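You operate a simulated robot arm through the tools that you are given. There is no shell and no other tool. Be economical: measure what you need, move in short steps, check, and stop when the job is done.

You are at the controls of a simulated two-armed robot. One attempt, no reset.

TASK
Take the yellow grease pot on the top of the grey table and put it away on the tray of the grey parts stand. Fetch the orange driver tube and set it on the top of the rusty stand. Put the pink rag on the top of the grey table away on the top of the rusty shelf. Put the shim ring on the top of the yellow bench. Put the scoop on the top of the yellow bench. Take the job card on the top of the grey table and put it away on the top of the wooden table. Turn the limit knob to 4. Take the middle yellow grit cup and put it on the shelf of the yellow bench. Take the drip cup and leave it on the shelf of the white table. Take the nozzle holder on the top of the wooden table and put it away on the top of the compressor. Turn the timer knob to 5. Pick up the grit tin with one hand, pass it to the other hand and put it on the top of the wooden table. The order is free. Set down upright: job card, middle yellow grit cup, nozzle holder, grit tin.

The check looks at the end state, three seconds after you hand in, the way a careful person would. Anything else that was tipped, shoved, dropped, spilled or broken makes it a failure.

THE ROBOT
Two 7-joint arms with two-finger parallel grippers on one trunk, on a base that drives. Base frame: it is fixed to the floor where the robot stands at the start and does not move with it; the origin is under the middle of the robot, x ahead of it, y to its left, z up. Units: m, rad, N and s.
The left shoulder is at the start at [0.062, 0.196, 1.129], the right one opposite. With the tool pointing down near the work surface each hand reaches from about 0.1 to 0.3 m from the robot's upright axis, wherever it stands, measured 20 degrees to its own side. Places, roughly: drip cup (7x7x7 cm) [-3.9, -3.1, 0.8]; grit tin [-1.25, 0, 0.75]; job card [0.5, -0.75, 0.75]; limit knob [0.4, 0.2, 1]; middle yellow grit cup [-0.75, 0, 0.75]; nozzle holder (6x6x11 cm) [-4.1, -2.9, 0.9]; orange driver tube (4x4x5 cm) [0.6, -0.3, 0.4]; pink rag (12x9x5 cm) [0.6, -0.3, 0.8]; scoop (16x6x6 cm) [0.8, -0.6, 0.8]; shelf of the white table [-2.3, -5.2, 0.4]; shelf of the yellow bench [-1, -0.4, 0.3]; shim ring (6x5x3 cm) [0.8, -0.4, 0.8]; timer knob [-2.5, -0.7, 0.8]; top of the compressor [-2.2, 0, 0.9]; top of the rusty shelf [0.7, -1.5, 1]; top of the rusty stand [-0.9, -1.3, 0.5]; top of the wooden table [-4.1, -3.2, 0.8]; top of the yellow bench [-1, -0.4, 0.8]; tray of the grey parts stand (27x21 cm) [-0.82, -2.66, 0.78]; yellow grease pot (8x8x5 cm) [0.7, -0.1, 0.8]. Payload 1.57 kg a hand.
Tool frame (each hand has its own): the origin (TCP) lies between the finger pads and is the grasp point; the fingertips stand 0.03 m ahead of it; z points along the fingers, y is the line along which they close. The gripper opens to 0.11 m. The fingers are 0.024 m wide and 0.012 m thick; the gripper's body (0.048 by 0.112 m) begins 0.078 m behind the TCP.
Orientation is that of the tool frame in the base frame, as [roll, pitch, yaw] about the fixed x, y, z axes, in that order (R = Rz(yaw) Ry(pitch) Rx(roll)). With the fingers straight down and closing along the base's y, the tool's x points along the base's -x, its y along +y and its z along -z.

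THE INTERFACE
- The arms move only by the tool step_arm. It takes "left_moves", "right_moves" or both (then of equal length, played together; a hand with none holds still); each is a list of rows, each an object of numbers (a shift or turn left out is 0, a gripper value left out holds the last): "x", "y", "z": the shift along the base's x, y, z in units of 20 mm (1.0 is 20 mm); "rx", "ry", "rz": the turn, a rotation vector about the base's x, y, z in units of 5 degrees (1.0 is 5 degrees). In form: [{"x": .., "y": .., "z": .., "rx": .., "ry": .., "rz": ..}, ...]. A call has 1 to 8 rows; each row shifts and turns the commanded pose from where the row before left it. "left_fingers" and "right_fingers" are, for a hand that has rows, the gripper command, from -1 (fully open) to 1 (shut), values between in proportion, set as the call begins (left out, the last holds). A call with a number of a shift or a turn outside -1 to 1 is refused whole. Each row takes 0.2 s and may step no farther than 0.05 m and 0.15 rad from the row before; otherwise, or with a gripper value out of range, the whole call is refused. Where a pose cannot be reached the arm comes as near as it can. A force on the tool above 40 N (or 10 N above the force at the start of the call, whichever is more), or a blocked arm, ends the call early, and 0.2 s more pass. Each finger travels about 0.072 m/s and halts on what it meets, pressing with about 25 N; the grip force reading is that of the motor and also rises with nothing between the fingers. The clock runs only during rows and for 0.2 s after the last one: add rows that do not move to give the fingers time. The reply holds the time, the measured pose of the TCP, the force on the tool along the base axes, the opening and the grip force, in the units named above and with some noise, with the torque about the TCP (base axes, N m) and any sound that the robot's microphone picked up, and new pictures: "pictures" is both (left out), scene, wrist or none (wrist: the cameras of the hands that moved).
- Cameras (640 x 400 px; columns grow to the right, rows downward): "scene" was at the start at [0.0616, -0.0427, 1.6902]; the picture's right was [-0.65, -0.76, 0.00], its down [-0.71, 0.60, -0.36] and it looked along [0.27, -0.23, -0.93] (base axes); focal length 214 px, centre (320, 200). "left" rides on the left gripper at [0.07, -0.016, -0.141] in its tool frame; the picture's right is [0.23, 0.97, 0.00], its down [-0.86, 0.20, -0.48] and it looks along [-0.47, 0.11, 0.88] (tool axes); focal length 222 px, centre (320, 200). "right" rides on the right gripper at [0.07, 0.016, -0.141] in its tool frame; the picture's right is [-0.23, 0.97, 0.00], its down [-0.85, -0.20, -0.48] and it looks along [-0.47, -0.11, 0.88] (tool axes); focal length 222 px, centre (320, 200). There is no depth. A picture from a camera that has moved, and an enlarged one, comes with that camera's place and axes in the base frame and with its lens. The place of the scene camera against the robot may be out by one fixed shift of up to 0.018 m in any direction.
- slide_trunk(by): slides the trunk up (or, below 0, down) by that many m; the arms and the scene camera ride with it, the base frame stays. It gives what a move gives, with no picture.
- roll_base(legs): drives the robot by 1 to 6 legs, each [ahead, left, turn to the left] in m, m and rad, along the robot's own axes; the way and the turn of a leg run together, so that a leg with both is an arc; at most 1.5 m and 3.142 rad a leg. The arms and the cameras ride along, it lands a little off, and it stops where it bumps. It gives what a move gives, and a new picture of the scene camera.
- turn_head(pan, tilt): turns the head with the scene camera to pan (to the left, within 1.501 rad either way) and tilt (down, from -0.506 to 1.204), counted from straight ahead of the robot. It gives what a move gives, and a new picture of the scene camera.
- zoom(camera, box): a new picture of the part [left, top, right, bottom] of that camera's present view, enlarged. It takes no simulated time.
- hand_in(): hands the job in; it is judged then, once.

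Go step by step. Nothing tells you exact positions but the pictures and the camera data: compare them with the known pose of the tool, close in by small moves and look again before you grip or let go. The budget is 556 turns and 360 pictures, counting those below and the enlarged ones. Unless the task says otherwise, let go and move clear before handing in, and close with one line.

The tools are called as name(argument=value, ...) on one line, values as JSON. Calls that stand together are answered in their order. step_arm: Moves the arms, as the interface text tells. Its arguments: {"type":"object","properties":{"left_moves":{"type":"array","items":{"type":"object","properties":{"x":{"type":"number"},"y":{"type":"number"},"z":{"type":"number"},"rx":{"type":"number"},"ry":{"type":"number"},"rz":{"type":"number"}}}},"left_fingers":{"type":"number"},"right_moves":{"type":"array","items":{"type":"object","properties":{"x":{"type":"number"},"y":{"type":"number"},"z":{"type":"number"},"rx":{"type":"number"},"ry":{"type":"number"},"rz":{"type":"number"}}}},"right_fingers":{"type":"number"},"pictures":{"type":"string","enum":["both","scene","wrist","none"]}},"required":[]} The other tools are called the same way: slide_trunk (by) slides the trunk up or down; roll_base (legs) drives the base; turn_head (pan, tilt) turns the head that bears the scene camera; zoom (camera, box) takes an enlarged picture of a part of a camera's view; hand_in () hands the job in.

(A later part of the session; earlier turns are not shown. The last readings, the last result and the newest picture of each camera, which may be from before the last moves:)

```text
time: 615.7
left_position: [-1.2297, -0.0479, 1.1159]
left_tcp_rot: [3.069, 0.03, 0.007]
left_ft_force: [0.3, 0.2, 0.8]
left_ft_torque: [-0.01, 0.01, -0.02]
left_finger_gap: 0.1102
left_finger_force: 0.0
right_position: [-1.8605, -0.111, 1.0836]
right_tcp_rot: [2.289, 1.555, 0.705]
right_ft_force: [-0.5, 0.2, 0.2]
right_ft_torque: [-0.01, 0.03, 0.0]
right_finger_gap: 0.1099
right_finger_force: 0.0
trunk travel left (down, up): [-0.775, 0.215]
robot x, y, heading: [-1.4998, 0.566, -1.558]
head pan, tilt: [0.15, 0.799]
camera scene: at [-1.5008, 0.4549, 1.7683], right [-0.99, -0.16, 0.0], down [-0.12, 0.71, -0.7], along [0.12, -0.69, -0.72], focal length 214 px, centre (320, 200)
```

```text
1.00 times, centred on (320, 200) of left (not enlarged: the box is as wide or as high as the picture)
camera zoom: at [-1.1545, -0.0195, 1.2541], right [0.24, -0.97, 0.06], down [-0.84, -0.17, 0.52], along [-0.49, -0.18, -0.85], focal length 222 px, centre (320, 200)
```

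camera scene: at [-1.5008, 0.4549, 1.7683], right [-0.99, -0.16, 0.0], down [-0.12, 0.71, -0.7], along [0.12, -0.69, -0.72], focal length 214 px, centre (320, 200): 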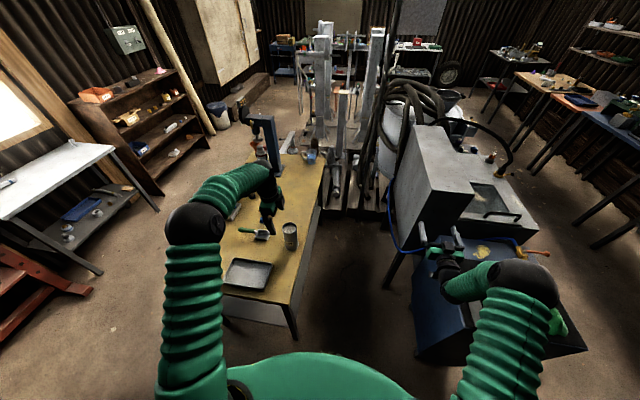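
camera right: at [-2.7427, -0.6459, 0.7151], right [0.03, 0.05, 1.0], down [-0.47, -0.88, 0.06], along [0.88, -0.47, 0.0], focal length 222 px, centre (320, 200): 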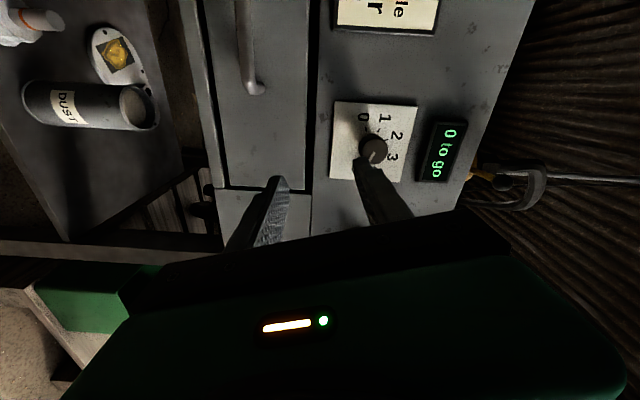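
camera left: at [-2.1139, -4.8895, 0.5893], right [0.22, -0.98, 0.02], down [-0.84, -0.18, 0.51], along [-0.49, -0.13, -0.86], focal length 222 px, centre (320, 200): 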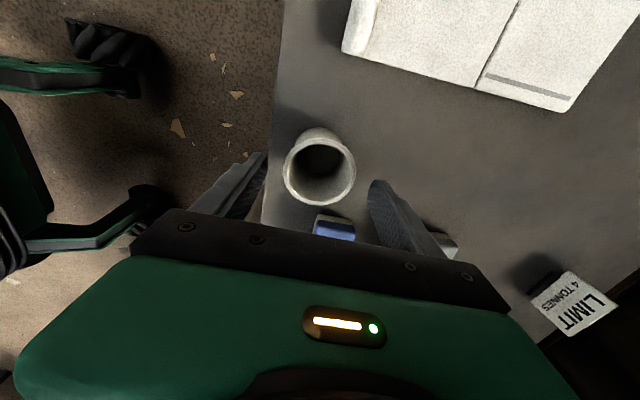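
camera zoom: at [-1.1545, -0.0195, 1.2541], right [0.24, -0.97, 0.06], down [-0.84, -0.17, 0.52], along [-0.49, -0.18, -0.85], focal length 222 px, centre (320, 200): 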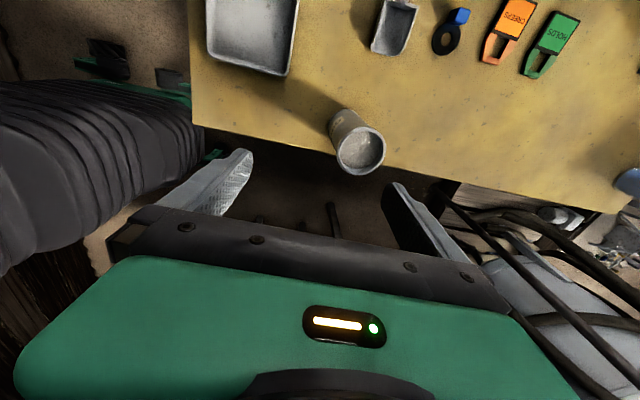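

roll_base(legs=[[0.068, 0, 0]])

step_arm(left_moves=[{"z": -1}, {"z": -1}, {"z": -1}, {"z": -1}, {"z": -1}], pictures="wrist")

```text
time: 616.7
left_position: [-1.228, -0.1071, 1.1196]
left_tcp_rot: [3.064, 0.032, 0.007]
left_ft_force: [0.0, 0.6, -0.4]
left_ft_torque: [-0.01, 0.0, -0.03]
left_finger_gap: 0.1096
left_finger_force: 0.1
right_position: [-1.859, -0.1705, 1.0871]
right_tcp_rot: [1.944, 1.557, 0.36]
right_ft_force: [0.3, -0.5, -0.1]
right_ft_torque: [0.01, 0.01, 0.04]
right_finger_gap: 0.11
right_finger_force: 0.1
trunk travel left (down, up): [-0.775, 0.215]
robot x, y, heading: [-1.4982, 0.4987, -1.555]
head pan, tilt: [0.15, 0.799]
camera scene: at [-1.4999, 0.3959, 1.7688], right [-0.99, -0.17, 0.0], down [-0.12, 0.7, -0.7], along [0.12, -0.69, -0.71], focal length 214 px, centre (320, 200)
```

scene: 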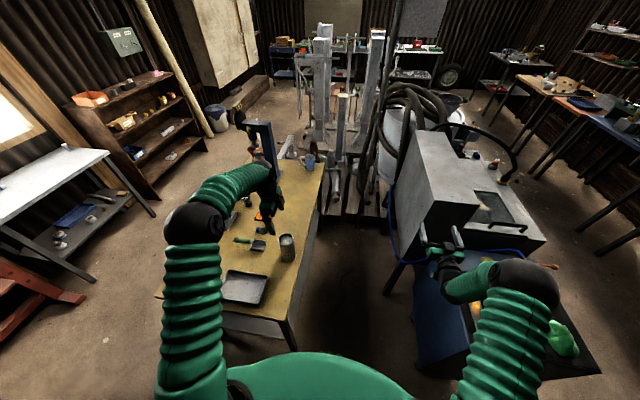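

```text
time: 617.9
left_position: [-1.2272, -0.1142, 1.0157]
left_tcp_rot: [3.068, 0.029, 0.007]
left_ft_force: [0.7, 0.2, 0.4]
left_ft_torque: [0.01, 0.0, -0.01]
left_finger_gap: 0.11
left_finger_force: 0.1
right_position: [-1.8595, -0.1777, 1.0845]
right_tcp_rot: [2.277, 1.556, 0.694]
right_ft_force: [0.5, 0.3, -0.2]
right_ft_torque: [0.01, 0.02, -0.04]
right_finger_gap: 0.1102
right_finger_force: 0.1
trunk travel left (down, up): [-0.775, 0.215]
robot x, y, heading: [-1.4988, 0.5028, -1.557]
head pan, tilt: [0.15, 0.799]
camera left: at [-1.153, -0.0859, 1.1541], right [0.24, -0.97, 0.06], down [-0.84, -0.17, 0.52], along [-0.49, -0.18, -0.85], focal length 222 px, centre (320, 200)
```

left: 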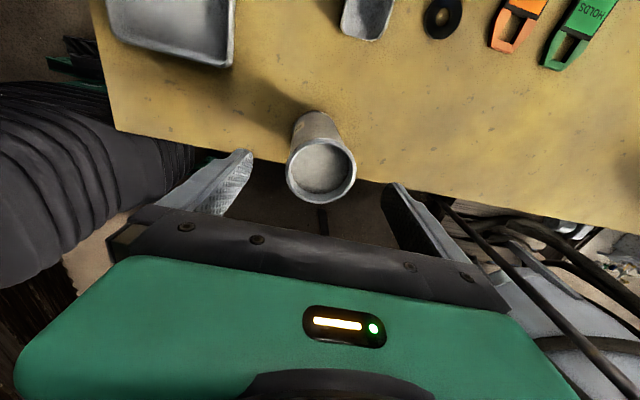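

step_arm(left_moves=[{"z": -1, "y": -0.2}, {"z": -1}, {"z": -1}, {"z": -1}, {}], pictures="none")

step_arm(left_moves=[{}, {}, {}, {}], left_fingers=1, pictures="none")

step_arm(left_moves=[{"z": 0.5}, {"z": 1}, {"z": 1}, {"z": 1}, {"z": 1}, {"z": 1}, {"z": 1}, {"z": 1}], pictures="wrist")

```text
time: 619.1
left_position: [-1.2263, -0.1188, 0.9358]
left_tcp_rot: [3.068, 0.027, 0.007]
left_ft_force: [0.1, 0.2, 0.3]
left_ft_torque: [-0.03, 0.02, 0.02]
left_finger_gap: 0.11
left_finger_force: 0.0
right_position: [-1.8599, -0.1774, 1.0835]
right_tcp_rot: [2.302, 1.555, 0.718]
right_ft_force: [-0.3, 0.5, 0.8]
right_ft_torque: [-0.02, -0.05, 0.0]
right_finger_gap: 0.1101
right_finger_force: 0.2
trunk travel left (down, up): [-0.775, 0.215]
robot x, y, heading: [-1.4935, 0.5056, -1.556]
head pan, tilt: [0.15, 0.799]
```

```text
time: 620.1
left_position: [-1.2268, -0.1176, 0.9364]
left_tcp_rot: [3.07, 0.029, 0.007]
left_ft_force: [0.2, 3.2, 1.1]
left_ft_torque: [0.69, 0.02, -0.02]
left_finger_gap: 0.0681
left_finger_force: 24.1
right_position: [-1.8596, -0.1787, 1.0828]
right_tcp_rot: [2.294, 1.556, 0.71]
right_ft_force: [0.6, -0.1, 0.5]
right_ft_torque: [0.06, -0.01, 0.0]
right_finger_gap: 0.1097
right_finger_force: 0.1
trunk travel left (down, up): [-0.775, 0.215]
robot x, y, heading: [-1.4979, 0.5004, -1.553]
head pan, tilt: [0.15, 0.799]
```

```text
time: 621.9
left_position: [-1.226, -0.1186, 1.0855]
left_tcp_rot: [3.069, 0.03, 0.008]
left_ft_force: [0.1, -0.6, -6.6]
left_ft_torque: [0.04, -0.11, -0.02]
left_finger_gap: 0.0675
left_finger_force: 24.8
right_position: [-1.8576, -0.1773, 1.0833]
right_tcp_rot: [2.327, 1.557, 0.741]
right_ft_force: [-0.7, 0.0, -0.2]
right_ft_torque: [0.0, -0.01, 0.02]
right_finger_gap: 0.1098
right_finger_force: 0.0
trunk travel left (down, up): [-0.775, 0.215]
robot x, y, heading: [-1.5001, 0.5002, -1.556]
head pan, tilt: [0.15, 0.799]
camera left: at [-1.1526, -0.0905, 1.2242], right [0.24, -0.97, 0.06], down [-0.84, -0.17, 0.52], along [-0.49, -0.18, -0.85], focal length 222 px, centre (320, 200)
```

left: 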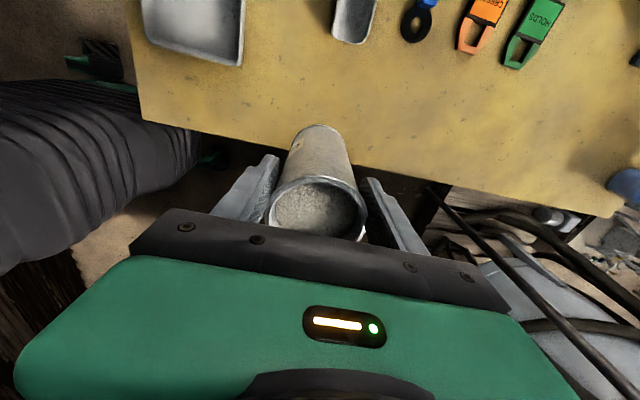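

Tin held. I back into free space and turn the right hand to point across (to the robot's left).

roll_base(legs=[[-0.3, 0, 0]])

step_arm(right_moves=[{"rz": 1, "z": -0.5}, {"rz": 1, "z": -0.5}, {"rz": 1, "z": -0.5}, {"rz": 1, "z": -0.5}, {"rz": 1}, {"rz": 1}, {"rz": 1}, {"rz": 1}], left_moves=[{"x": -1}, {"x": -1}, {"x": -1}, {"x": -1}, {"x": -1}, {}, {}, {}], pictures="none")

step_arm(right_moves=[{"rz": 1}, {"rz": 1}, {"rz": 1}, {"rz": 1}, {"rz": 1}, {"rz": 1}, {"rz": 1}, {"rz": 1}], pictures="scene")

```text
time: 624.0
left_position: [-1.2302, 0.1803, 1.0835]
left_tcp_rot: [3.072, 0.031, 0.01]
left_ft_force: [0.6, 0.3, -7.0]
left_ft_torque: [0.06, -0.12, 0.02]
left_finger_gap: 0.0676
left_finger_force: 24.9
right_position: [-1.8606, 0.1176, 1.0815]
right_tcp_rot: [2.438, 1.553, 0.856]
right_ft_force: [0.4, 0.4, -0.1]
right_ft_torque: [-0.01, 0.0, -0.03]
right_finger_gap: 0.1099
right_finger_force: 0.0
trunk travel left (down, up): [-0.775, 0.215]
robot x, y, heading: [-1.5035, 0.7983, -1.552]
head pan, tilt: [0.15, 0.799]
camera scene: at [-1.5036, 0.6763, 1.7673], right [-0.99, -0.17, 0.0], down [-0.12, 0.71, -0.69], along [0.12, -0.68, -0.72], focal length 214 px, centre (320, 200)
```

scene: 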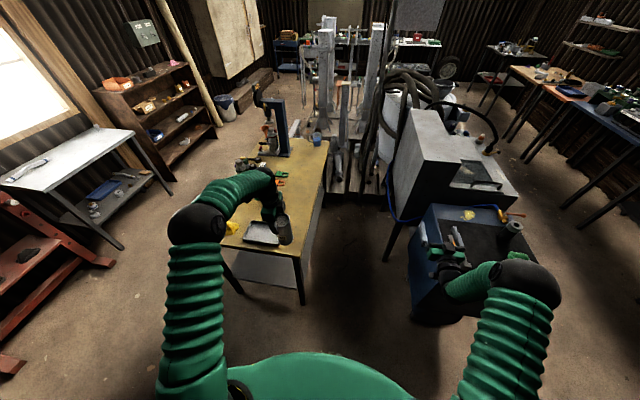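

```text
time: 625.8
left_position: [-1.329, 0.1836, 1.0849]
left_tcp_rot: [3.069, 0.032, 0.012]
left_ft_force: [-0.2, 0.5, -6.4]
left_ft_torque: [0.02, -0.12, 0.0]
left_finger_gap: 0.0676
left_finger_force: 24.6
right_position: [-1.8637, 0.1232, 1.0447]
right_tcp_rot: [2.106, 1.555, 1.224]
right_ft_force: [-0.4, -0.6, -0.6]
right_ft_torque: [-0.02, 0.04, 0.02]
right_finger_gap: 0.1099
right_finger_force: 0.0
trunk travel left (down, up): [-0.775, 0.215]
robot x, y, heading: [-1.5057, 0.8009, -1.554]
head pan, tilt: [0.15, 0.799]
```

```text
time: 627.6
left_position: [-1.3293, 0.1851, 1.0869]
left_tcp_rot: [3.068, 0.03, 0.011]
left_ft_force: [0.9, 0.1, -7.8]
left_ft_torque: [0.04, -0.1, -0.03]
left_finger_gap: 0.0675
left_finger_force: 24.5
right_position: [-1.81, 0.2038, 1.1073]
right_tcp_rot: [2.026, 1.554, 1.844]
right_ft_force: [0.3, -0.1, 0.1]
right_ft_torque: [-0.02, 0.06, -0.02]
right_finger_gap: 0.1099
right_finger_force: 0.0
right hand out of reach, approached as far as the arm can: row 3, 4, 5, 6, 7, 8
trunk travel left (down, up): [-0.775, 0.215]
robot x, y, heading: [-1.5002, 0.8002, -1.548]
head pan, tilt: [0.15, 0.799]
camera scene: at [-1.5049, 0.6799, 1.7676], right [-0.99, -0.17, 0.0], down [-0.12, 0.71, -0.69], along [0.12, -0.68, -0.72], focal length 214 px, centre (320, 200)
```

scene: 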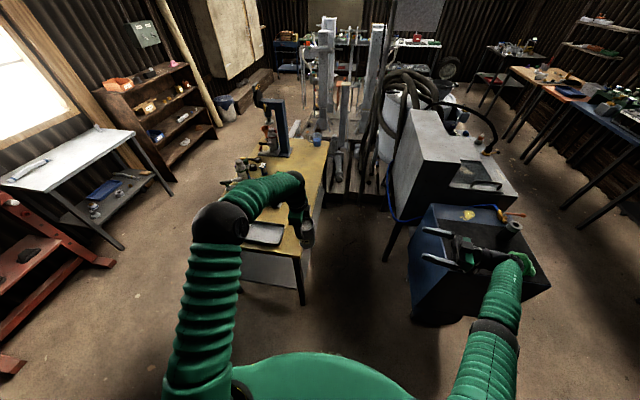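

step_arm(right_moves=[{"x": 1, "z": -0.7}, {"x": 1, "z": -0.7}, {"x": 1, "z": -0.7}, {"x": 1, "z": -0.7}, {"x": 1, "z": -0.7}, {"x": 1, "z": -0.7}, {"x": 1, "z": -0.7}, {"x": 1, "z": -0.7}], pictures="both")

```text
time: 629.4
left_position: [-1.3301, 0.185, 1.0849]
left_tcp_rot: [3.068, 0.031, 0.01]
left_ft_force: [-0.2, 0.6, -7.2]
left_ft_torque: [0.07, -0.09, 0.02]
left_finger_gap: 0.0674
left_finger_force: 25.4
right_position: [-1.6629, 0.1739, 0.9924]
right_tcp_rot: [-2.622, 1.561, -2.806]
right_ft_force: [-0.7, 0.2, -0.3]
right_ft_torque: [-0.01, 0.02, 0.01]
right_finger_gap: 0.1098
right_finger_force: 0.1
right hand out of reach, approached as far as the arm can: row 1, 2, 3, 4, 5, 7
trunk travel left (down, up): [-0.775, 0.215]
robot x, y, heading: [-1.5042, 0.8013, -1.557]
head pan, tilt: [0.15, 0.799]
camera scene: at [-1.5035, 0.6794, 1.7676], right [-0.99, -0.17, 0.0], down [-0.12, 0.71, -0.69], along [0.12, -0.68, -0.72], focal length 214 px, centre (320, 200)
camera right: at [-1.8007, 0.2156, 0.9249], right [0.18, 0.96, 0.22], down [-0.5, -0.11, 0.86], along [0.85, -0.26, 0.46], focal length 222 px, centre (320, 200)
```

scene: 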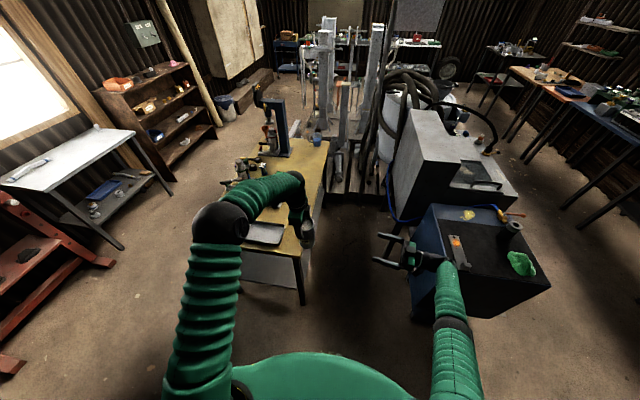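
right: 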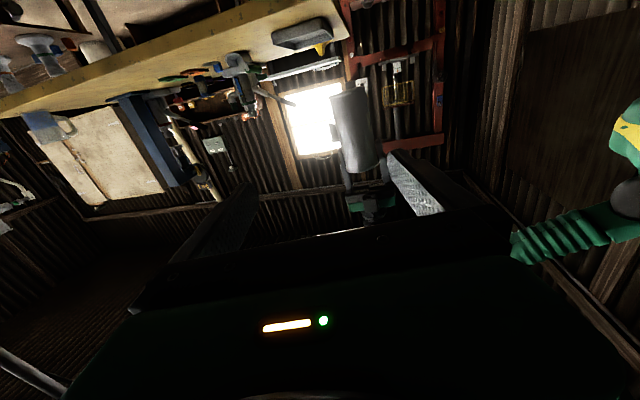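

step_arm(right_moves=[{"x": 1, "rz": 0.5}, {"x": 1, "rz": 0.5}, {"x": 1, "rz": 0.5}, {"x": 1, "rz": 0.5}, {"x": 1}, {"x": 1}, {"x": 1}, {"x": 1}], pictures="wrist")

```text
time: 631.2
left_position: [-1.3282, 0.1857, 1.0868]
left_tcp_rot: [3.067, 0.031, 0.011]
left_ft_force: [-0.1, -0.1, -6.9]
left_ft_torque: [0.04, -0.09, 0.02]
left_finger_gap: 0.0675
left_finger_force: 24.6
right_position: [-1.4961, 0.1896, 0.9941]
right_tcp_rot: [2.136, 1.554, 2.126]
right_ft_force: [-0.2, 0.7, 0.5]
right_ft_torque: [-0.01, 0.02, 0.0]
right_finger_gap: 0.11
right_finger_force: 0.2
right hand out of reach, approached as far as the arm can: row 2, 3, 4
trunk travel left (down, up): [-0.775, 0.215]
robot x, y, heading: [-1.5015, 0.8017, -1.552]
head pan, tilt: [0.15, 0.799]
camera right: at [-1.6404, 0.2071, 0.926], right [0.01, 0.97, 0.24], down [-0.47, -0.21, 0.86], along [0.88, -0.12, 0.46], focal length 222 px, centre (320, 200)
```

right: 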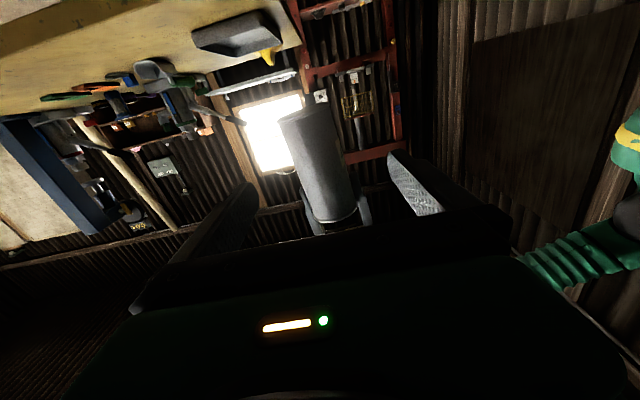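

step_arm(right_moves=[{"x": 1, "y": -0.3}, {"x": 1, "y": -0.3}, {"x": 1}, {"x": 1}, {"x": 1}, {"x": 1}, {"x": 1}, {}], pictures="both")

```text
time: 633.0
left_position: [-1.327, 0.1864, 1.086]
left_tcp_rot: [3.068, 0.032, 0.013]
left_ft_force: [-0.5, 0.0, -7.4]
left_ft_torque: [0.03, -0.09, 0.03]
left_finger_gap: 0.0676
left_finger_force: 24.7
right_position: [-1.3556, 0.1835, 0.9989]
right_tcp_rot: [2.125, 1.554, 2.114]
right_ft_force: [-0.3, 0.7, -0.3]
right_ft_torque: [0.01, 0.0, -0.01]
right_finger_gap: 0.11
right_finger_force: 0.0
right hand out of reach, approached as far as the arm can: row 6, 7
trunk travel left (down, up): [-0.775, 0.215]
robot x, y, heading: [-1.5049, 0.8015, -1.552]
head pan, tilt: [0.15, 0.799]
camera scene: at [-1.5013, 0.6796, 1.7676], right [-0.99, -0.17, 0.0], down [-0.12, 0.71, -0.69], along [0.12, -0.68, -0.72], focal length 214 px, centre (320, 200)
camera right: at [-1.4987, 0.2016, 0.9312], right [0.01, 0.97, 0.24], down [-0.47, -0.21, 0.86], along [0.88, -0.12, 0.46], focal length 222 px, centre (320, 200)
```

scene: 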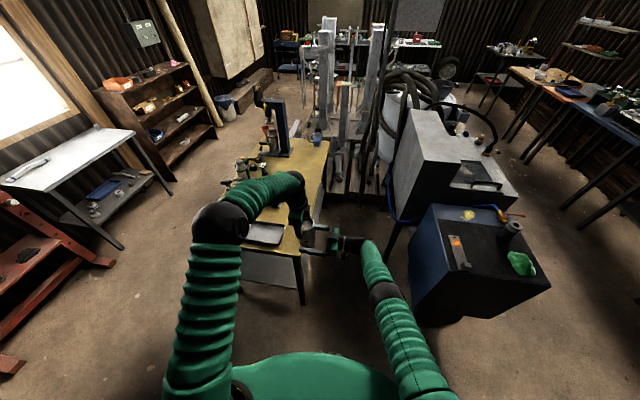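
right: 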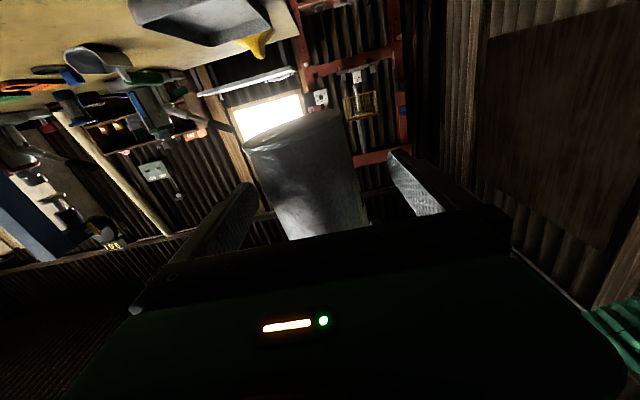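

step_arm(left_moves=[{"x": -0.7, "y": 0.25}, {"x": -0.6, "y": 0.2}, {}], pictures="none")

zoom(camera="right", box=[0, 0, 640, 400])

zoom(camera="scene", box=[230, 170, 400, 300])

```text
time: 633.8
left_position: [-1.3555, 0.1933, 1.0865]
left_tcp_rot: [3.07, 0.033, 0.012]
left_ft_force: [-0.8, 0.4, -7.0]
left_ft_torque: [0.07, -0.12, 0.01]
left_finger_gap: 0.0678
left_finger_force: 25.1
right_position: [-1.3576, 0.182, 0.9992]
right_tcp_rot: [2.089, 1.555, 2.082]
right_ft_force: [-0.2, -0.2, -0.2]
right_ft_torque: [-0.02, -0.01, -0.01]
right_finger_gap: 0.11
right_finger_force: 0.0
trunk travel left (down, up): [-0.775, 0.215]
robot x, y, heading: [-1.5077, 0.802, -1.549]
head pan, tilt: [0.15, 0.799]
```

```text
1.00 times, centred on (320, 200) of right (not enlarged: the box is as wide or as high as the picture)
camera zoom: at [-1.4996, 0.2015, 0.9309], right [0.01, 0.97, 0.24], down [-0.47, -0.21, 0.86], along [0.88, -0.12, 0.46], focal length 222 px, centre (320, 200)
```

zoom: 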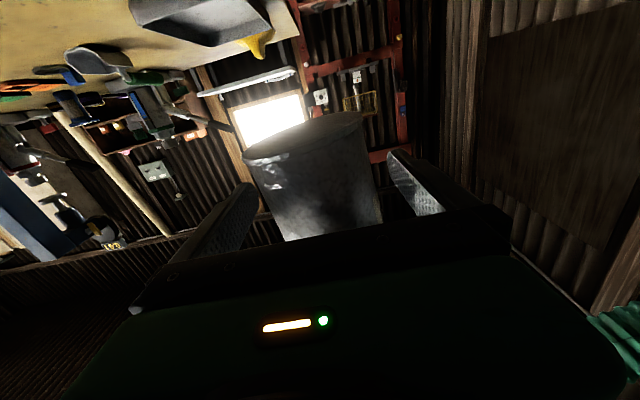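

```text
3.08 times, centred on (315, 235) of scene
camera zoom: at [-1.5025, 0.6793, 1.7676], right [-0.99, -0.17, 0.0], down [-0.12, 0.71, -0.69], along [0.12, -0.68, -0.72], focal length 660 px, centre (335, 92)
```

zoom: 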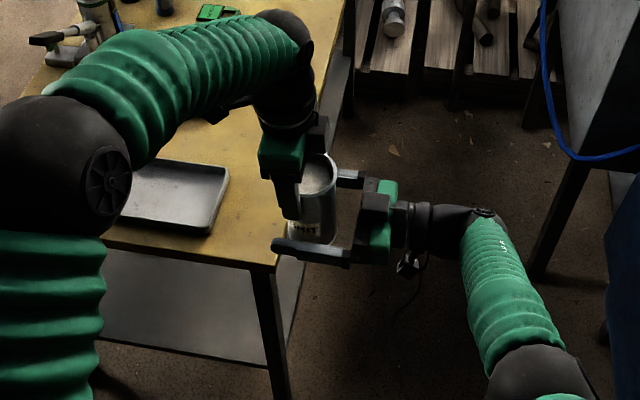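

step_arm(right_moves=[{}, {}, {}, {}], right_fingers=1, pictures="wrist")

```text
time: 634.8
left_position: [-1.354, 0.192, 1.0872]
left_tcp_rot: [3.063, 0.031, 0.01]
left_ft_force: [0.8, -20.9, -11.1]
left_ft_torque: [-0.85, 0.08, 0.19]
left_finger_gap: 0.0677
left_finger_force: 24.8
right_position: [-1.3566, 0.1835, 0.9979]
right_tcp_rot: [2.106, 1.557, 2.101]
right_ft_force: [-0.9, 21.4, 4.5]
right_ft_torque: [-0.89, -0.32, -0.12]
right_finger_gap: 0.0723
right_finger_force: 24.4
trunk travel left (down, up): [-0.775, 0.215]
robot x, y, heading: [-1.5045, 0.7967, -1.551]
head pan, tilt: [0.15, 0.799]
camera right: at [-1.499, 0.202, 0.931], right [0.01, 0.97, 0.24], down [-0.47, -0.21, 0.86], along [0.88, -0.12, 0.46], focal length 222 px, centre (320, 200)
```

right: 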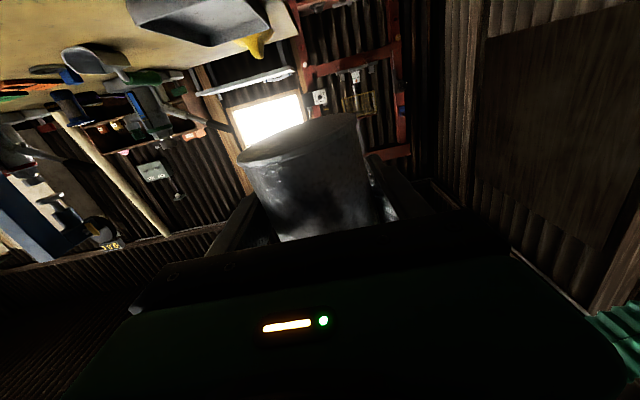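

step_arm(right_moves=[{"y": 0.2}, {"y": 0.15}, {}], pictures="none")

```text
time: 635.6
left_position: [-1.3552, 0.1962, 1.0854]
left_tcp_rot: [3.076, 0.03, 0.011]
left_ft_force: [-2.3, 13.6, 8.1]
left_ft_torque: [1.68, 0.22, -0.27]
left_finger_gap: 0.0671
left_finger_force: 25.0
right_position: [-1.3589, 0.1901, 0.9972]
right_tcp_rot: [2.27, 1.552, 2.254]
right_ft_force: [2.6, -13.9, -8.0]
right_ft_torque: [-0.42, -0.02, 0.18]
right_finger_gap: 0.0716
right_finger_force: 25.2
trunk travel left (down, up): [-0.775, 0.215]
robot x, y, heading: [-1.5008, 0.8013, -1.55]
head pan, tilt: [0.15, 0.799]
```

step_arm(right_moves=[{"y": -0.13}, {}], pictures="none")

step_arm(left_moves=[{}, {}, {}], left_fingers=-1, pictures="none")

step_arm(left_moves=[{"z": 1}, {"z": 1}, {"z": 1}, {"z": 1}, {"z": 1}, {"x": 1}, {"x": 1}, {"x": 1}], pictures="scene")

zoom(camera="scene", box=[230, 170, 400, 300])

```text
time: 636.2
left_position: [-1.354, 0.1946, 1.0853]
left_tcp_rot: [3.07, 0.032, 0.011]
left_ft_force: [0.1, 14.4, 7.2]
left_ft_torque: [1.68, -0.25, -0.26]
left_finger_gap: 0.0677
left_finger_force: 25.1
right_position: [-1.3578, 0.188, 0.9992]
right_tcp_rot: [2.142, 1.551, 2.133]
right_ft_force: [0.3, -14.7, -6.7]
right_ft_torque: [-0.39, 0.15, 0.21]
right_finger_gap: 0.0714
right_finger_force: 24.7
trunk travel left (down, up): [-0.775, 0.215]
robot x, y, heading: [-1.5017, 0.8001, -1.555]
head pan, tilt: [0.15, 0.799]
```

```text
time: 637.0
left_position: [-1.3544, 0.1942, 1.0866]
left_tcp_rot: [3.07, 0.033, 0.011]
left_ft_force: [-0.9, 0.5, -0.3]
left_ft_torque: [0.02, 0.02, 0.0]
left_finger_gap: 0.1099
left_finger_force: 0.1
right_position: [-1.3568, 0.1875, 0.9991]
right_tcp_rot: [2.103, 1.557, 2.094]
right_ft_force: [0.2, 0.3, 0.6]
right_ft_torque: [0.03, -0.09, -0.01]
right_finger_gap: 0.0672
right_finger_force: 24.7
trunk travel left (down, up): [-0.775, 0.215]
robot x, y, heading: [-1.501, 0.802, -1.554]
head pan, tilt: [0.15, 0.799]
```

```text
time: 638.8
left_position: [-1.2922, 0.1935, 1.1871]
left_tcp_rot: [3.068, 0.034, 0.011]
left_ft_force: [-0.2, -0.1, 0.0]
left_ft_torque: [0.0, 0.03, 0.0]
left_finger_gap: 0.1099
left_finger_force: 0.0
right_position: [-1.3554, 0.1882, 0.9987]
right_tcp_rot: [2.174, 1.553, 2.165]
right_ft_force: [0.5, -0.3, -0.2]
right_ft_torque: [0.0, -0.1, 0.03]
right_finger_gap: 0.0673
right_finger_force: 25.1
trunk travel left (down, up): [-0.775, 0.215]
robot x, y, heading: [-1.5057, 0.8003, -1.554]
head pan, tilt: [0.15, 0.799]
camera scene: at [-1.5006, 0.68, 1.7676], right [-0.99, -0.17, 0.0], down [-0.12, 0.71, -0.69], along [0.12, -0.68, -0.72], focal length 214 px, centre (320, 200)
```

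scene: 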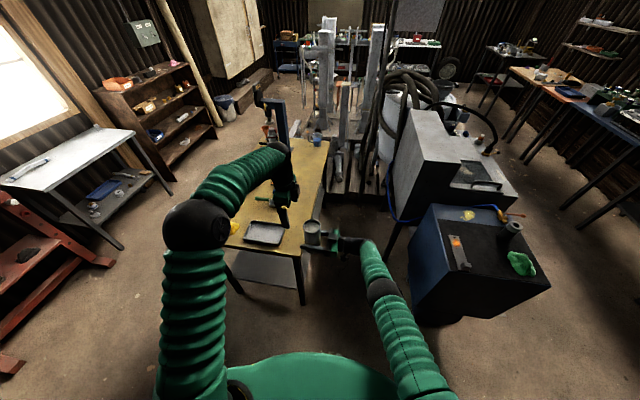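

```text
3.08 times, centred on (315, 235) of scene
camera zoom: at [-1.5006, 0.68, 1.7676], right [-0.99, -0.17, 0.0], down [-0.12, 0.71, -0.69], along [0.12, -0.68, -0.72], focal length 660 px, centre (335, 92)
```

zoom: 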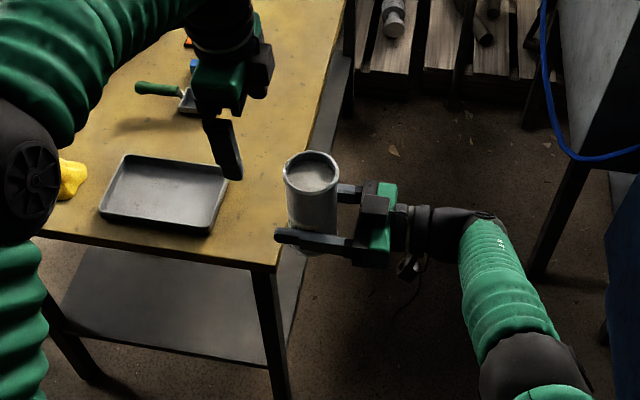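

Passed over. I lift the right hand slightly to be sure it carries the tin.

step_arm(right_moves=[{"z": 1}, {"z": 1}, {}], left_moves=[{"x": 1, "z": 0.5}, {"x": 1, "z": 0.5}, {"x": 1}], pictures="none")

zoom(camera="scene", box=[230, 170, 400, 300])

```text
time: 639.6
left_position: [-1.2333, 0.192, 1.2078]
left_tcp_rot: [3.067, 0.033, 0.01]
left_ft_force: [0.2, 0.3, -0.1]
left_ft_torque: [-0.01, -0.01, 0.01]
left_finger_gap: 0.1101
left_finger_force: 0.2
right_position: [-1.3555, 0.1883, 1.0394]
right_tcp_rot: [2.169, 1.553, 2.158]
right_ft_force: [0.4, 0.9, -7.3]
right_ft_torque: [-0.04, -0.1, 0.01]
right_finger_gap: 0.0669
right_finger_force: 25.0
trunk travel left (down, up): [-0.775, 0.215]
robot x, y, heading: [-1.507, 0.8034, -1.551]
head pan, tilt: [0.15, 0.799]
```

```text
3.08 times, centred on (315, 235) of scene
camera zoom: at [-1.4994, 0.6793, 1.7675], right [-0.99, -0.17, 0.0], down [-0.12, 0.71, -0.69], along [0.12, -0.68, -0.72], focal length 660 px, centre (335, 92)
```

zoom: 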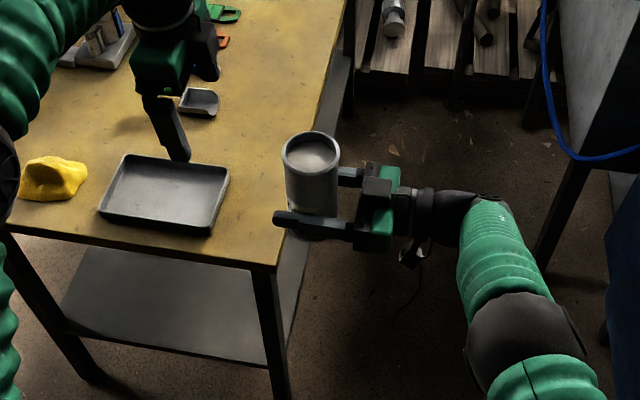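

The right hand carries the tin (7 N). I turn it back to point forward, keeping the tin upright.

step_arm(right_moves=[{"rz": -1, "x": -1, "y": 0.3}, {"rz": -1, "x": -1, "y": 0.3}, {"rz": -1, "x": -1, "y": 0.3}, {"rz": -1, "x": -1, "y": 0.3}, {"rz": -1, "x": -1}, {"rz": -1, "x": -1}, {"rz": -1, "x": -1}, {"rz": -1, "x": -1}], pictures="none")

step_arm(right_moves=[{"rz": -1, "x": -1}, {"rz": -1, "x": -1}, {"rz": -1, "x": -1}, {"rz": -1, "x": -1}, {"rz": -1, "x": -1}, {"rz": -1, "x": -1}, {"rz": -1, "x": -1}, {"rz": -1, "x": -1}], pictures="both")

```text
time: 641.4
left_position: [-1.2358, 0.1945, 1.2075]
left_tcp_rot: [3.068, 0.03, 0.011]
left_ft_force: [0.4, 0.3, 0.7]
left_ft_torque: [0.02, 0.01, 0.02]
left_finger_gap: 0.1102
left_finger_force: 0.0
right_position: [-1.5172, 0.2132, 1.0398]
right_tcp_rot: [2.147, 1.554, 1.44]
right_ft_force: [-0.4, 0.7, -7.2]
right_ft_torque: [-0.07, -0.08, 0.0]
right_finger_gap: 0.0656
right_finger_force: 25.4
trunk travel left (down, up): [-0.775, 0.215]
robot x, y, heading: [-1.5069, 0.8004, -1.552]
head pan, tilt: [0.15, 0.799]
```

```text
time: 643.2
left_position: [-1.2369, 0.1938, 1.2078]
left_tcp_rot: [3.069, 0.03, 0.01]
left_ft_force: [0.2, -0.4, 0.7]
left_ft_torque: [-0.03, -0.02, 0.04]
left_finger_gap: 0.11
left_finger_force: 0.0
right_position: [-1.6789, 0.2136, 1.041]
right_tcp_rot: [2.196, 1.555, 0.787]
right_ft_force: [-0.7, -0.4, -6.9]
right_ft_torque: [-0.08, -0.02, -0.01]
right_finger_gap: 0.0654
right_finger_force: 24.9
trunk travel left (down, up): [-0.775, 0.215]
robot x, y, heading: [-1.5051, 0.8003, -1.551]
head pan, tilt: [0.15, 0.799]
camera scene: at [-1.5045, 0.6806, 1.7677], right [-0.99, -0.17, 0.0], down [-0.12, 0.71, -0.69], along [0.12, -0.68, -0.72], focal length 214 px, centre (320, 200)
camera right: at [-1.686, 0.3568, 0.9724], right [0.96, 0.16, 0.24], down [-0.28, 0.43, 0.86], along [0.03, -0.89, 0.46], focal length 222 px, centre (320, 200)
```

scene: 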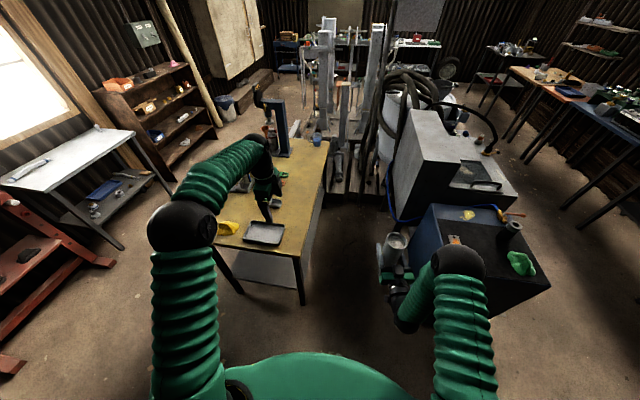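
right: 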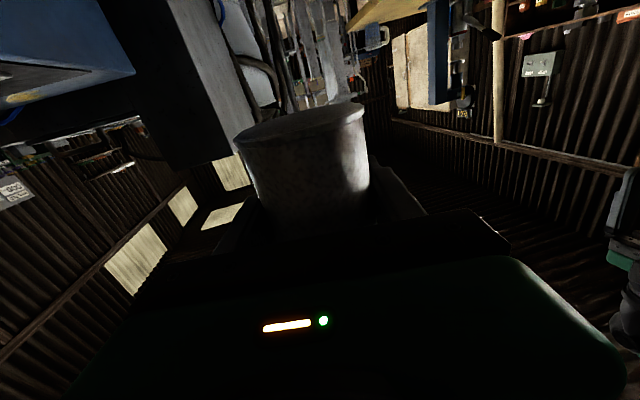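

roll_base(legs=[[-0.12, 0, -0.02], [0, -1.4, 0], [0, -0.25, 0], [1.5, 0, 0], [1.5, 0, 0]])

```text
time: 666.5
left_position: [-2.914, -2.6792, 1.207]
left_tcp_rot: [3.067, 0.03, -0.003]
left_ft_force: [0.1, -0.7, -0.9]
left_ft_torque: [0.0, -0.02, -0.03]
left_finger_gap: 0.1098
left_finger_force: 0.1
right_position: [-3.3554, -2.6534, 1.0408]
right_tcp_rot: [2.191, 1.555, 0.771]
right_ft_force: [-0.3, 0.0, -8.0]
right_ft_torque: [-0.11, -0.03, -0.03]
right_finger_gap: 0.0654
right_finger_force: 25.0
trunk travel left (down, up): [-0.775, 0.215]
robot x, y, heading: [-3.1726, -2.0708, -1.563]
head pan, tilt: [0.15, 0.799]
camera scene: at [-3.1747, -2.1886, 1.7677], right [-0.99, -0.15, 0.0], down [-0.11, 0.71, -0.69], along [0.11, -0.69, -0.72], focal length 214 px, centre (320, 200)
```

scene: 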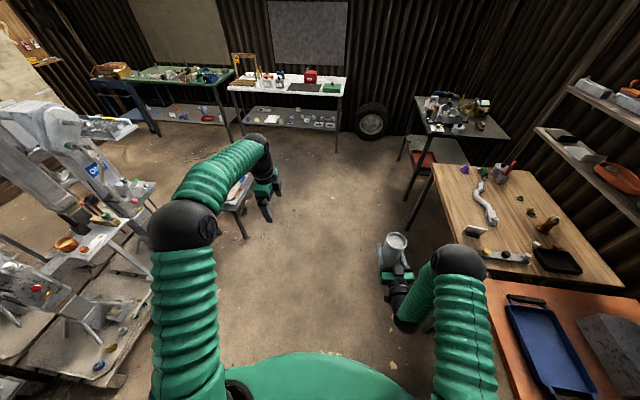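

roll_base(legs=[[0, 0.2, 0], [1.3, 0, 0], [0, 0, -1.57]])

step_arm(right_moves=[{"rz": -1}, {"rz": -0.7}, {}], pictures="wrist")

```text
time: 678.0
left_position: [-3.5754, -3.6354, 1.2082]
left_tcp_rot: [3.068, 0.033, -1.565]
left_ft_force: [0.9, -0.1, 0.4]
left_ft_torque: [0.01, 0.01, 0.02]
left_finger_gap: 0.11
left_finger_force: 0.0
right_position: [-3.5523, -3.1932, 1.0409]
right_tcp_rot: [2.142, 1.556, -0.842]
right_ft_force: [-0.3, -0.3, -7.4]
right_ft_torque: [0.0, 0.08, -0.02]
right_finger_gap: 0.0657
right_finger_force: 25.1
trunk travel left (down, up): [-0.775, 0.215]
robot x, y, heading: [-2.9675, -3.3695, -3.128]
head pan, tilt: [0.15, 0.799]
camera scene: at [-3.0992, -3.3894, 1.7677], right [-0.16, 0.99, 0.0], down [0.71, 0.12, -0.69], along [-0.69, -0.11, -0.72], focal length 214 px, centre (320, 200)
```

scene: 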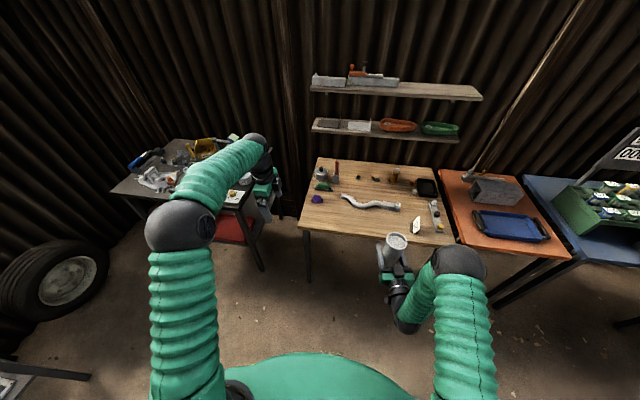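

```text
time: 678.8
left_position: [-3.5729, -3.6352, 1.2094]
left_tcp_rot: [3.063, 0.029, -1.567]
left_ft_force: [-1.0, -0.1, -0.3]
left_ft_torque: [-0.01, 0.01, 0.0]
left_finger_gap: 0.1102
left_finger_force: 0.0
right_position: [-3.5506, -3.1944, 1.0426]
right_tcp_rot: [2.072, 1.558, -1.061]
right_ft_force: [0.6, -0.5, -7.5]
right_ft_torque: [-0.01, 0.13, 0.0]
right_finger_gap: 0.0656
right_finger_force: 25.3
trunk travel left (down, up): [-0.775, 0.215]
robot x, y, heading: [-2.9727, -3.3727, -3.129]
head pan, tilt: [0.15, 0.799]
camera right: at [-3.4092, -3.2085, 0.9739], right [0.01, -0.97, 0.24], down [0.47, 0.21, 0.86], along [-0.88, 0.11, 0.46], focal length 222 px, centre (320, 200)
```

right: 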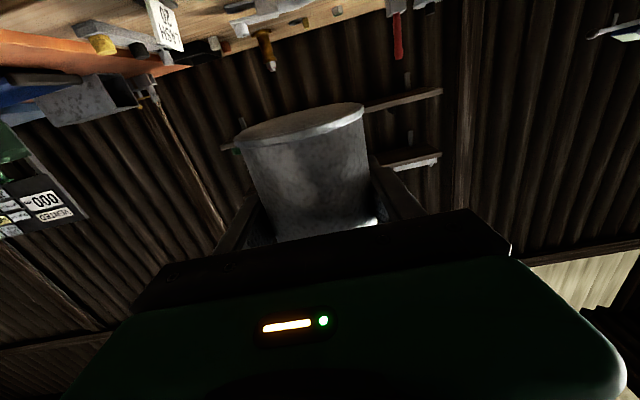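

step_arm(left_moves=[{"z": 1}, {"z": 1}, {"z": 1}, {"z": 1}, {"z": 1}, {"z": 1}], pictures="none")

slide_trunk(by=-0.13)

roll_base(legs=[[0.33, 0, -0.012]])

zoom(camera="scene", box=[270, 160, 470, 320])

```text
time: 680.2
left_position: [-3.5741, -3.6354, 1.3314]
left_tcp_rot: [3.064, 0.028, -1.565]
left_ft_force: [-0.9, 0.5, -0.1]
left_ft_torque: [0.04, -0.02, -0.01]
left_finger_gap: 0.1099
left_finger_force: 0.1
right_position: [-3.5493, -3.1916, 1.042]
right_tcp_rot: [2.04, 1.559, -1.093]
right_ft_force: [0.0, -0.7, -7.2]
right_ft_torque: [0.03, 0.14, -0.02]
right_finger_gap: 0.0656
right_finger_force: 25.2
trunk travel left (down, up): [-0.775, 0.215]
robot x, y, heading: [-2.9671, -3.3695, -3.126]
head pan, tilt: [0.15, 0.799]
```

```text
time: 681.8
left_position: [-3.5735, -3.6351, 1.2006]
left_tcp_rot: [3.062, 0.029, -1.565]
left_ft_force: [-0.1, 0.4, -0.4]
left_ft_torque: [-0.02, 0.02, -0.01]
left_finger_gap: 0.1098
left_finger_force: 0.0
right_position: [-3.5494, -3.192, 0.9118]
right_tcp_rot: [1.998, 1.56, -1.134]
right_ft_force: [0.2, -0.9, -6.6]
right_ft_torque: [-0.02, 0.08, -0.01]
right_finger_gap: 0.0654
right_finger_force: 25.1
trunk travel left (down, up): [-0.645, 0.345]
robot x, y, heading: [-2.9695, -3.37, -3.133]
head pan, tilt: [0.15, 0.799]
```

```text
time: 683.9
left_position: [-3.9044, -3.6281, 1.2004]
left_tcp_rot: [3.064, 0.032, -1.58]
left_ft_force: [0.4, -0.4, -0.2]
left_ft_torque: [-0.02, 0.01, 0.04]
left_finger_gap: 0.11
left_finger_force: 0.0
right_position: [-3.8747, -3.1874, 0.9129]
right_tcp_rot: [1.953, 1.557, -1.19]
right_ft_force: [0.2, -0.2, -7.7]
right_ft_torque: [0.02, 0.15, -0.02]
right_finger_gap: 0.0656
right_finger_force: 25.5
trunk travel left (down, up): [-0.645, 0.345]
robot x, y, heading: [-3.2994, -3.3674, 3.141]
head pan, tilt: [0.15, 0.799]
camera scene: at [-3.4249, -3.3892, 1.6378], right [-0.15, 0.99, 0.0], down [0.71, 0.11, -0.7], along [-0.69, -0.1, -0.72], focal length 214 px, centre (320, 200)
```

scene: 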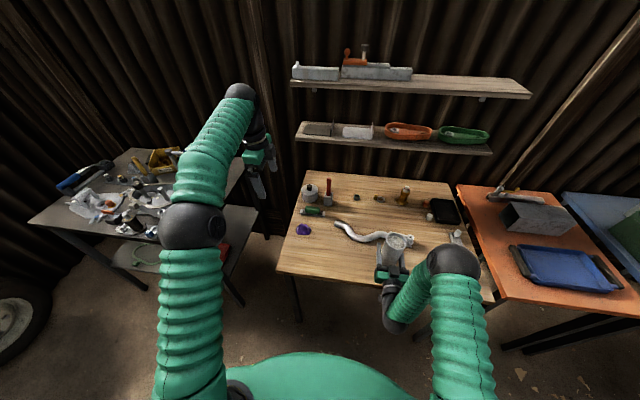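

```text
2.50 times, centred on (370, 240) of scene
camera zoom: at [-3.4249, -3.3892, 1.6378], right [-0.15, 0.99, 0.0], down [0.71, 0.11, -0.7], along [-0.69, -0.1, -0.72], focal length 536 px, centre (195, 100)
```

zoom: 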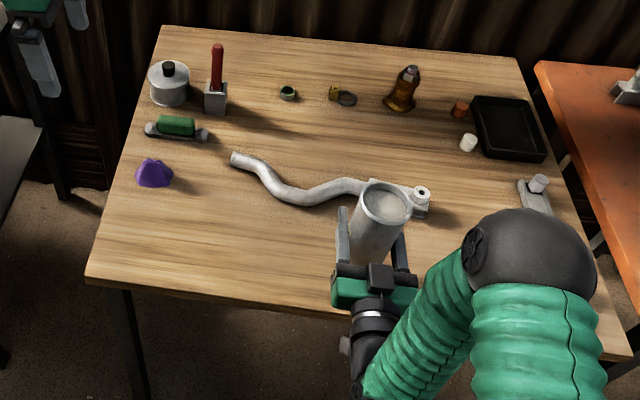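

roll_base(legs=[[0, 0.06, 0]])

step_arm(right_moves=[{"z": -0.7}, {"z": -0.7}, {"z": -0.7}, {"z": -0.4}, {}], pictures="both")

```text
time: 684.9
left_position: [-3.9037, -3.6546, 1.209]
left_tcp_rot: [3.06, 0.007, -1.586]
left_ft_force: [0.1, 1.6, 0.8]
left_ft_torque: [-0.19, -0.02, -0.04]
left_finger_gap: 0.1099
left_finger_force: 0.1
right_position: [-3.8733, -3.2195, 0.9086]
right_tcp_rot: [1.729, 1.541, -1.425]
right_ft_force: [-0.6, 3.3, -8.0]
right_ft_torque: [0.0, 0.1, 0.19]
right_finger_gap: 0.0652
right_finger_force: 25.0
trunk travel left (down, up): [-0.645, 0.345]
robot x, y, heading: [-3.2983, -3.4316, 3.14]
head pan, tilt: [0.15, 0.799]
camera scene: at [-3.4266, -3.4141, 1.6377], right [-0.15, 0.99, -0.02], down [0.71, 0.09, -0.7], along [-0.69, -0.12, -0.72], focal length 214 px, centre (320, 200)
```

scene: 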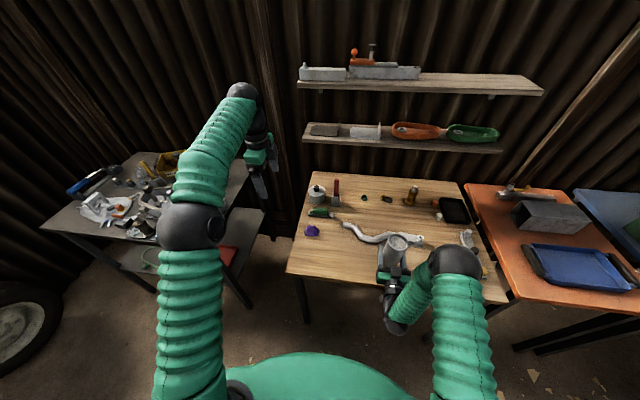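

```text
time: 686.1
left_position: [-3.9029, -3.6919, 1.2026]
left_tcp_rot: [3.059, 0.037, -1.584]
left_ft_force: [-0.2, -0.6, -0.2]
left_ft_torque: [0.0, 0.01, 0.02]
left_finger_gap: 0.11
left_finger_force: 0.1
right_position: [-3.8711, -3.2475, 0.8652]
right_tcp_rot: [2.275, 1.566, -0.877]
right_ft_force: [0.4, -0.6, -6.9]
right_ft_torque: [0.0, 0.12, -0.03]
right_finger_gap: 0.0657
right_finger_force: 25.7
trunk travel left (down, up): [-0.645, 0.345]
robot x, y, heading: [-3.2979, -3.4311, 3.137]
head pan, tilt: [0.15, 0.799]
camera scene: at [-3.4272, -3.4614, 1.6375], right [-0.15, 0.99, 0.01], down [0.71, 0.11, -0.69], along [-0.69, -0.1, -0.72], focal length 214 px, centre (320, 200)
camera right: at [-3.7312, -3.2642, 0.7961], right [-0.01, -0.97, 0.23], down [0.48, 0.2, 0.86], along [-0.88, 0.12, 0.46], focal length 222 px, centre (320, 200)
```

scene: 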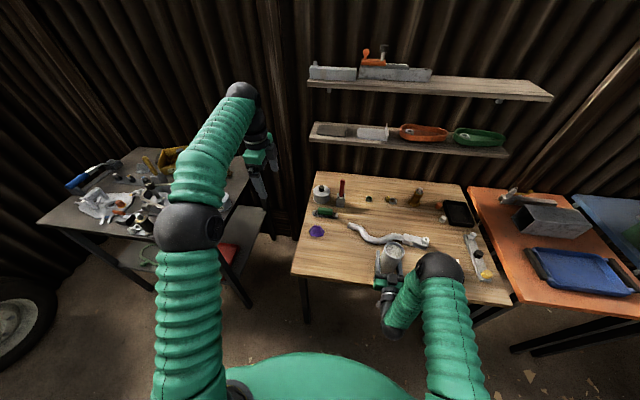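
right: 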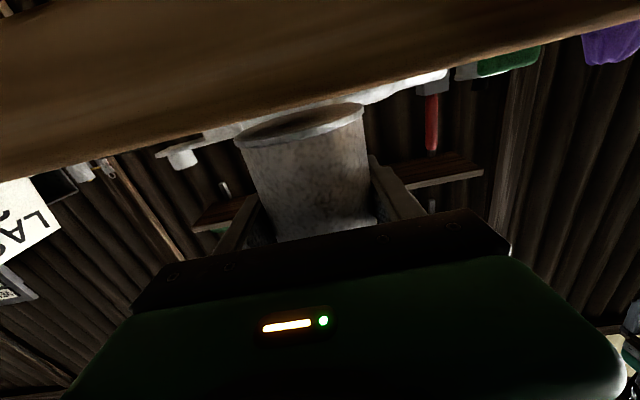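

step_arm(right_moves=[{"z": -0.2}, {"z": -0.2}, {"z": -0.2}, {"z": -0.2}], pictures="none")

step_arm(right_moves=[{"z": -0.2}, {"z": -0.2}], pictures="none")

```text
time: 687.1
left_position: [-3.898, -3.6807, 1.2065]
left_tcp_rot: [3.057, 0.028, -1.586]
left_ft_force: [0.1, 0.6, 0.5]
left_ft_torque: [-0.03, 0.01, -0.01]
left_finger_gap: 0.1101
left_finger_force: 0.2
right_position: [-3.8707, -3.2402, 0.8515]
right_tcp_rot: [1.17, 1.555, -1.977]
right_ft_force: [-2.9, 1.5, 15.6]
right_ft_torque: [0.37, -0.81, -1.4]
right_finger_gap: 0.0655
right_finger_force: 25.2
trunk travel left (down, up): [-0.645, 0.345]
robot x, y, heading: [-3.2987, -3.4263, 3.137]
head pan, tilt: [0.15, 0.799]
```

```text
time: 687.7
left_position: [-3.8998, -3.6803, 1.2061]
left_tcp_rot: [3.06, 0.03, -1.586]
left_ft_force: [-0.6, 1.1, 0.0]
left_ft_torque: [0.01, 0.0, -0.02]
left_finger_gap: 0.1101
left_finger_force: 0.0
right_position: [-3.8708, -3.2377, 0.8412]
right_tcp_rot: [1.46, 1.56, -1.692]
right_ft_force: [-1.0, -5.5, 21.2]
right_ft_torque: [0.55, -0.24, -0.16]
right_finger_gap: 0.0661
right_finger_force: 25.2
trunk travel left (down, up): [-0.645, 0.345]
robot x, y, heading: [-3.2951, -3.4286, 3.134]
head pan, tilt: [0.15, 0.799]
```

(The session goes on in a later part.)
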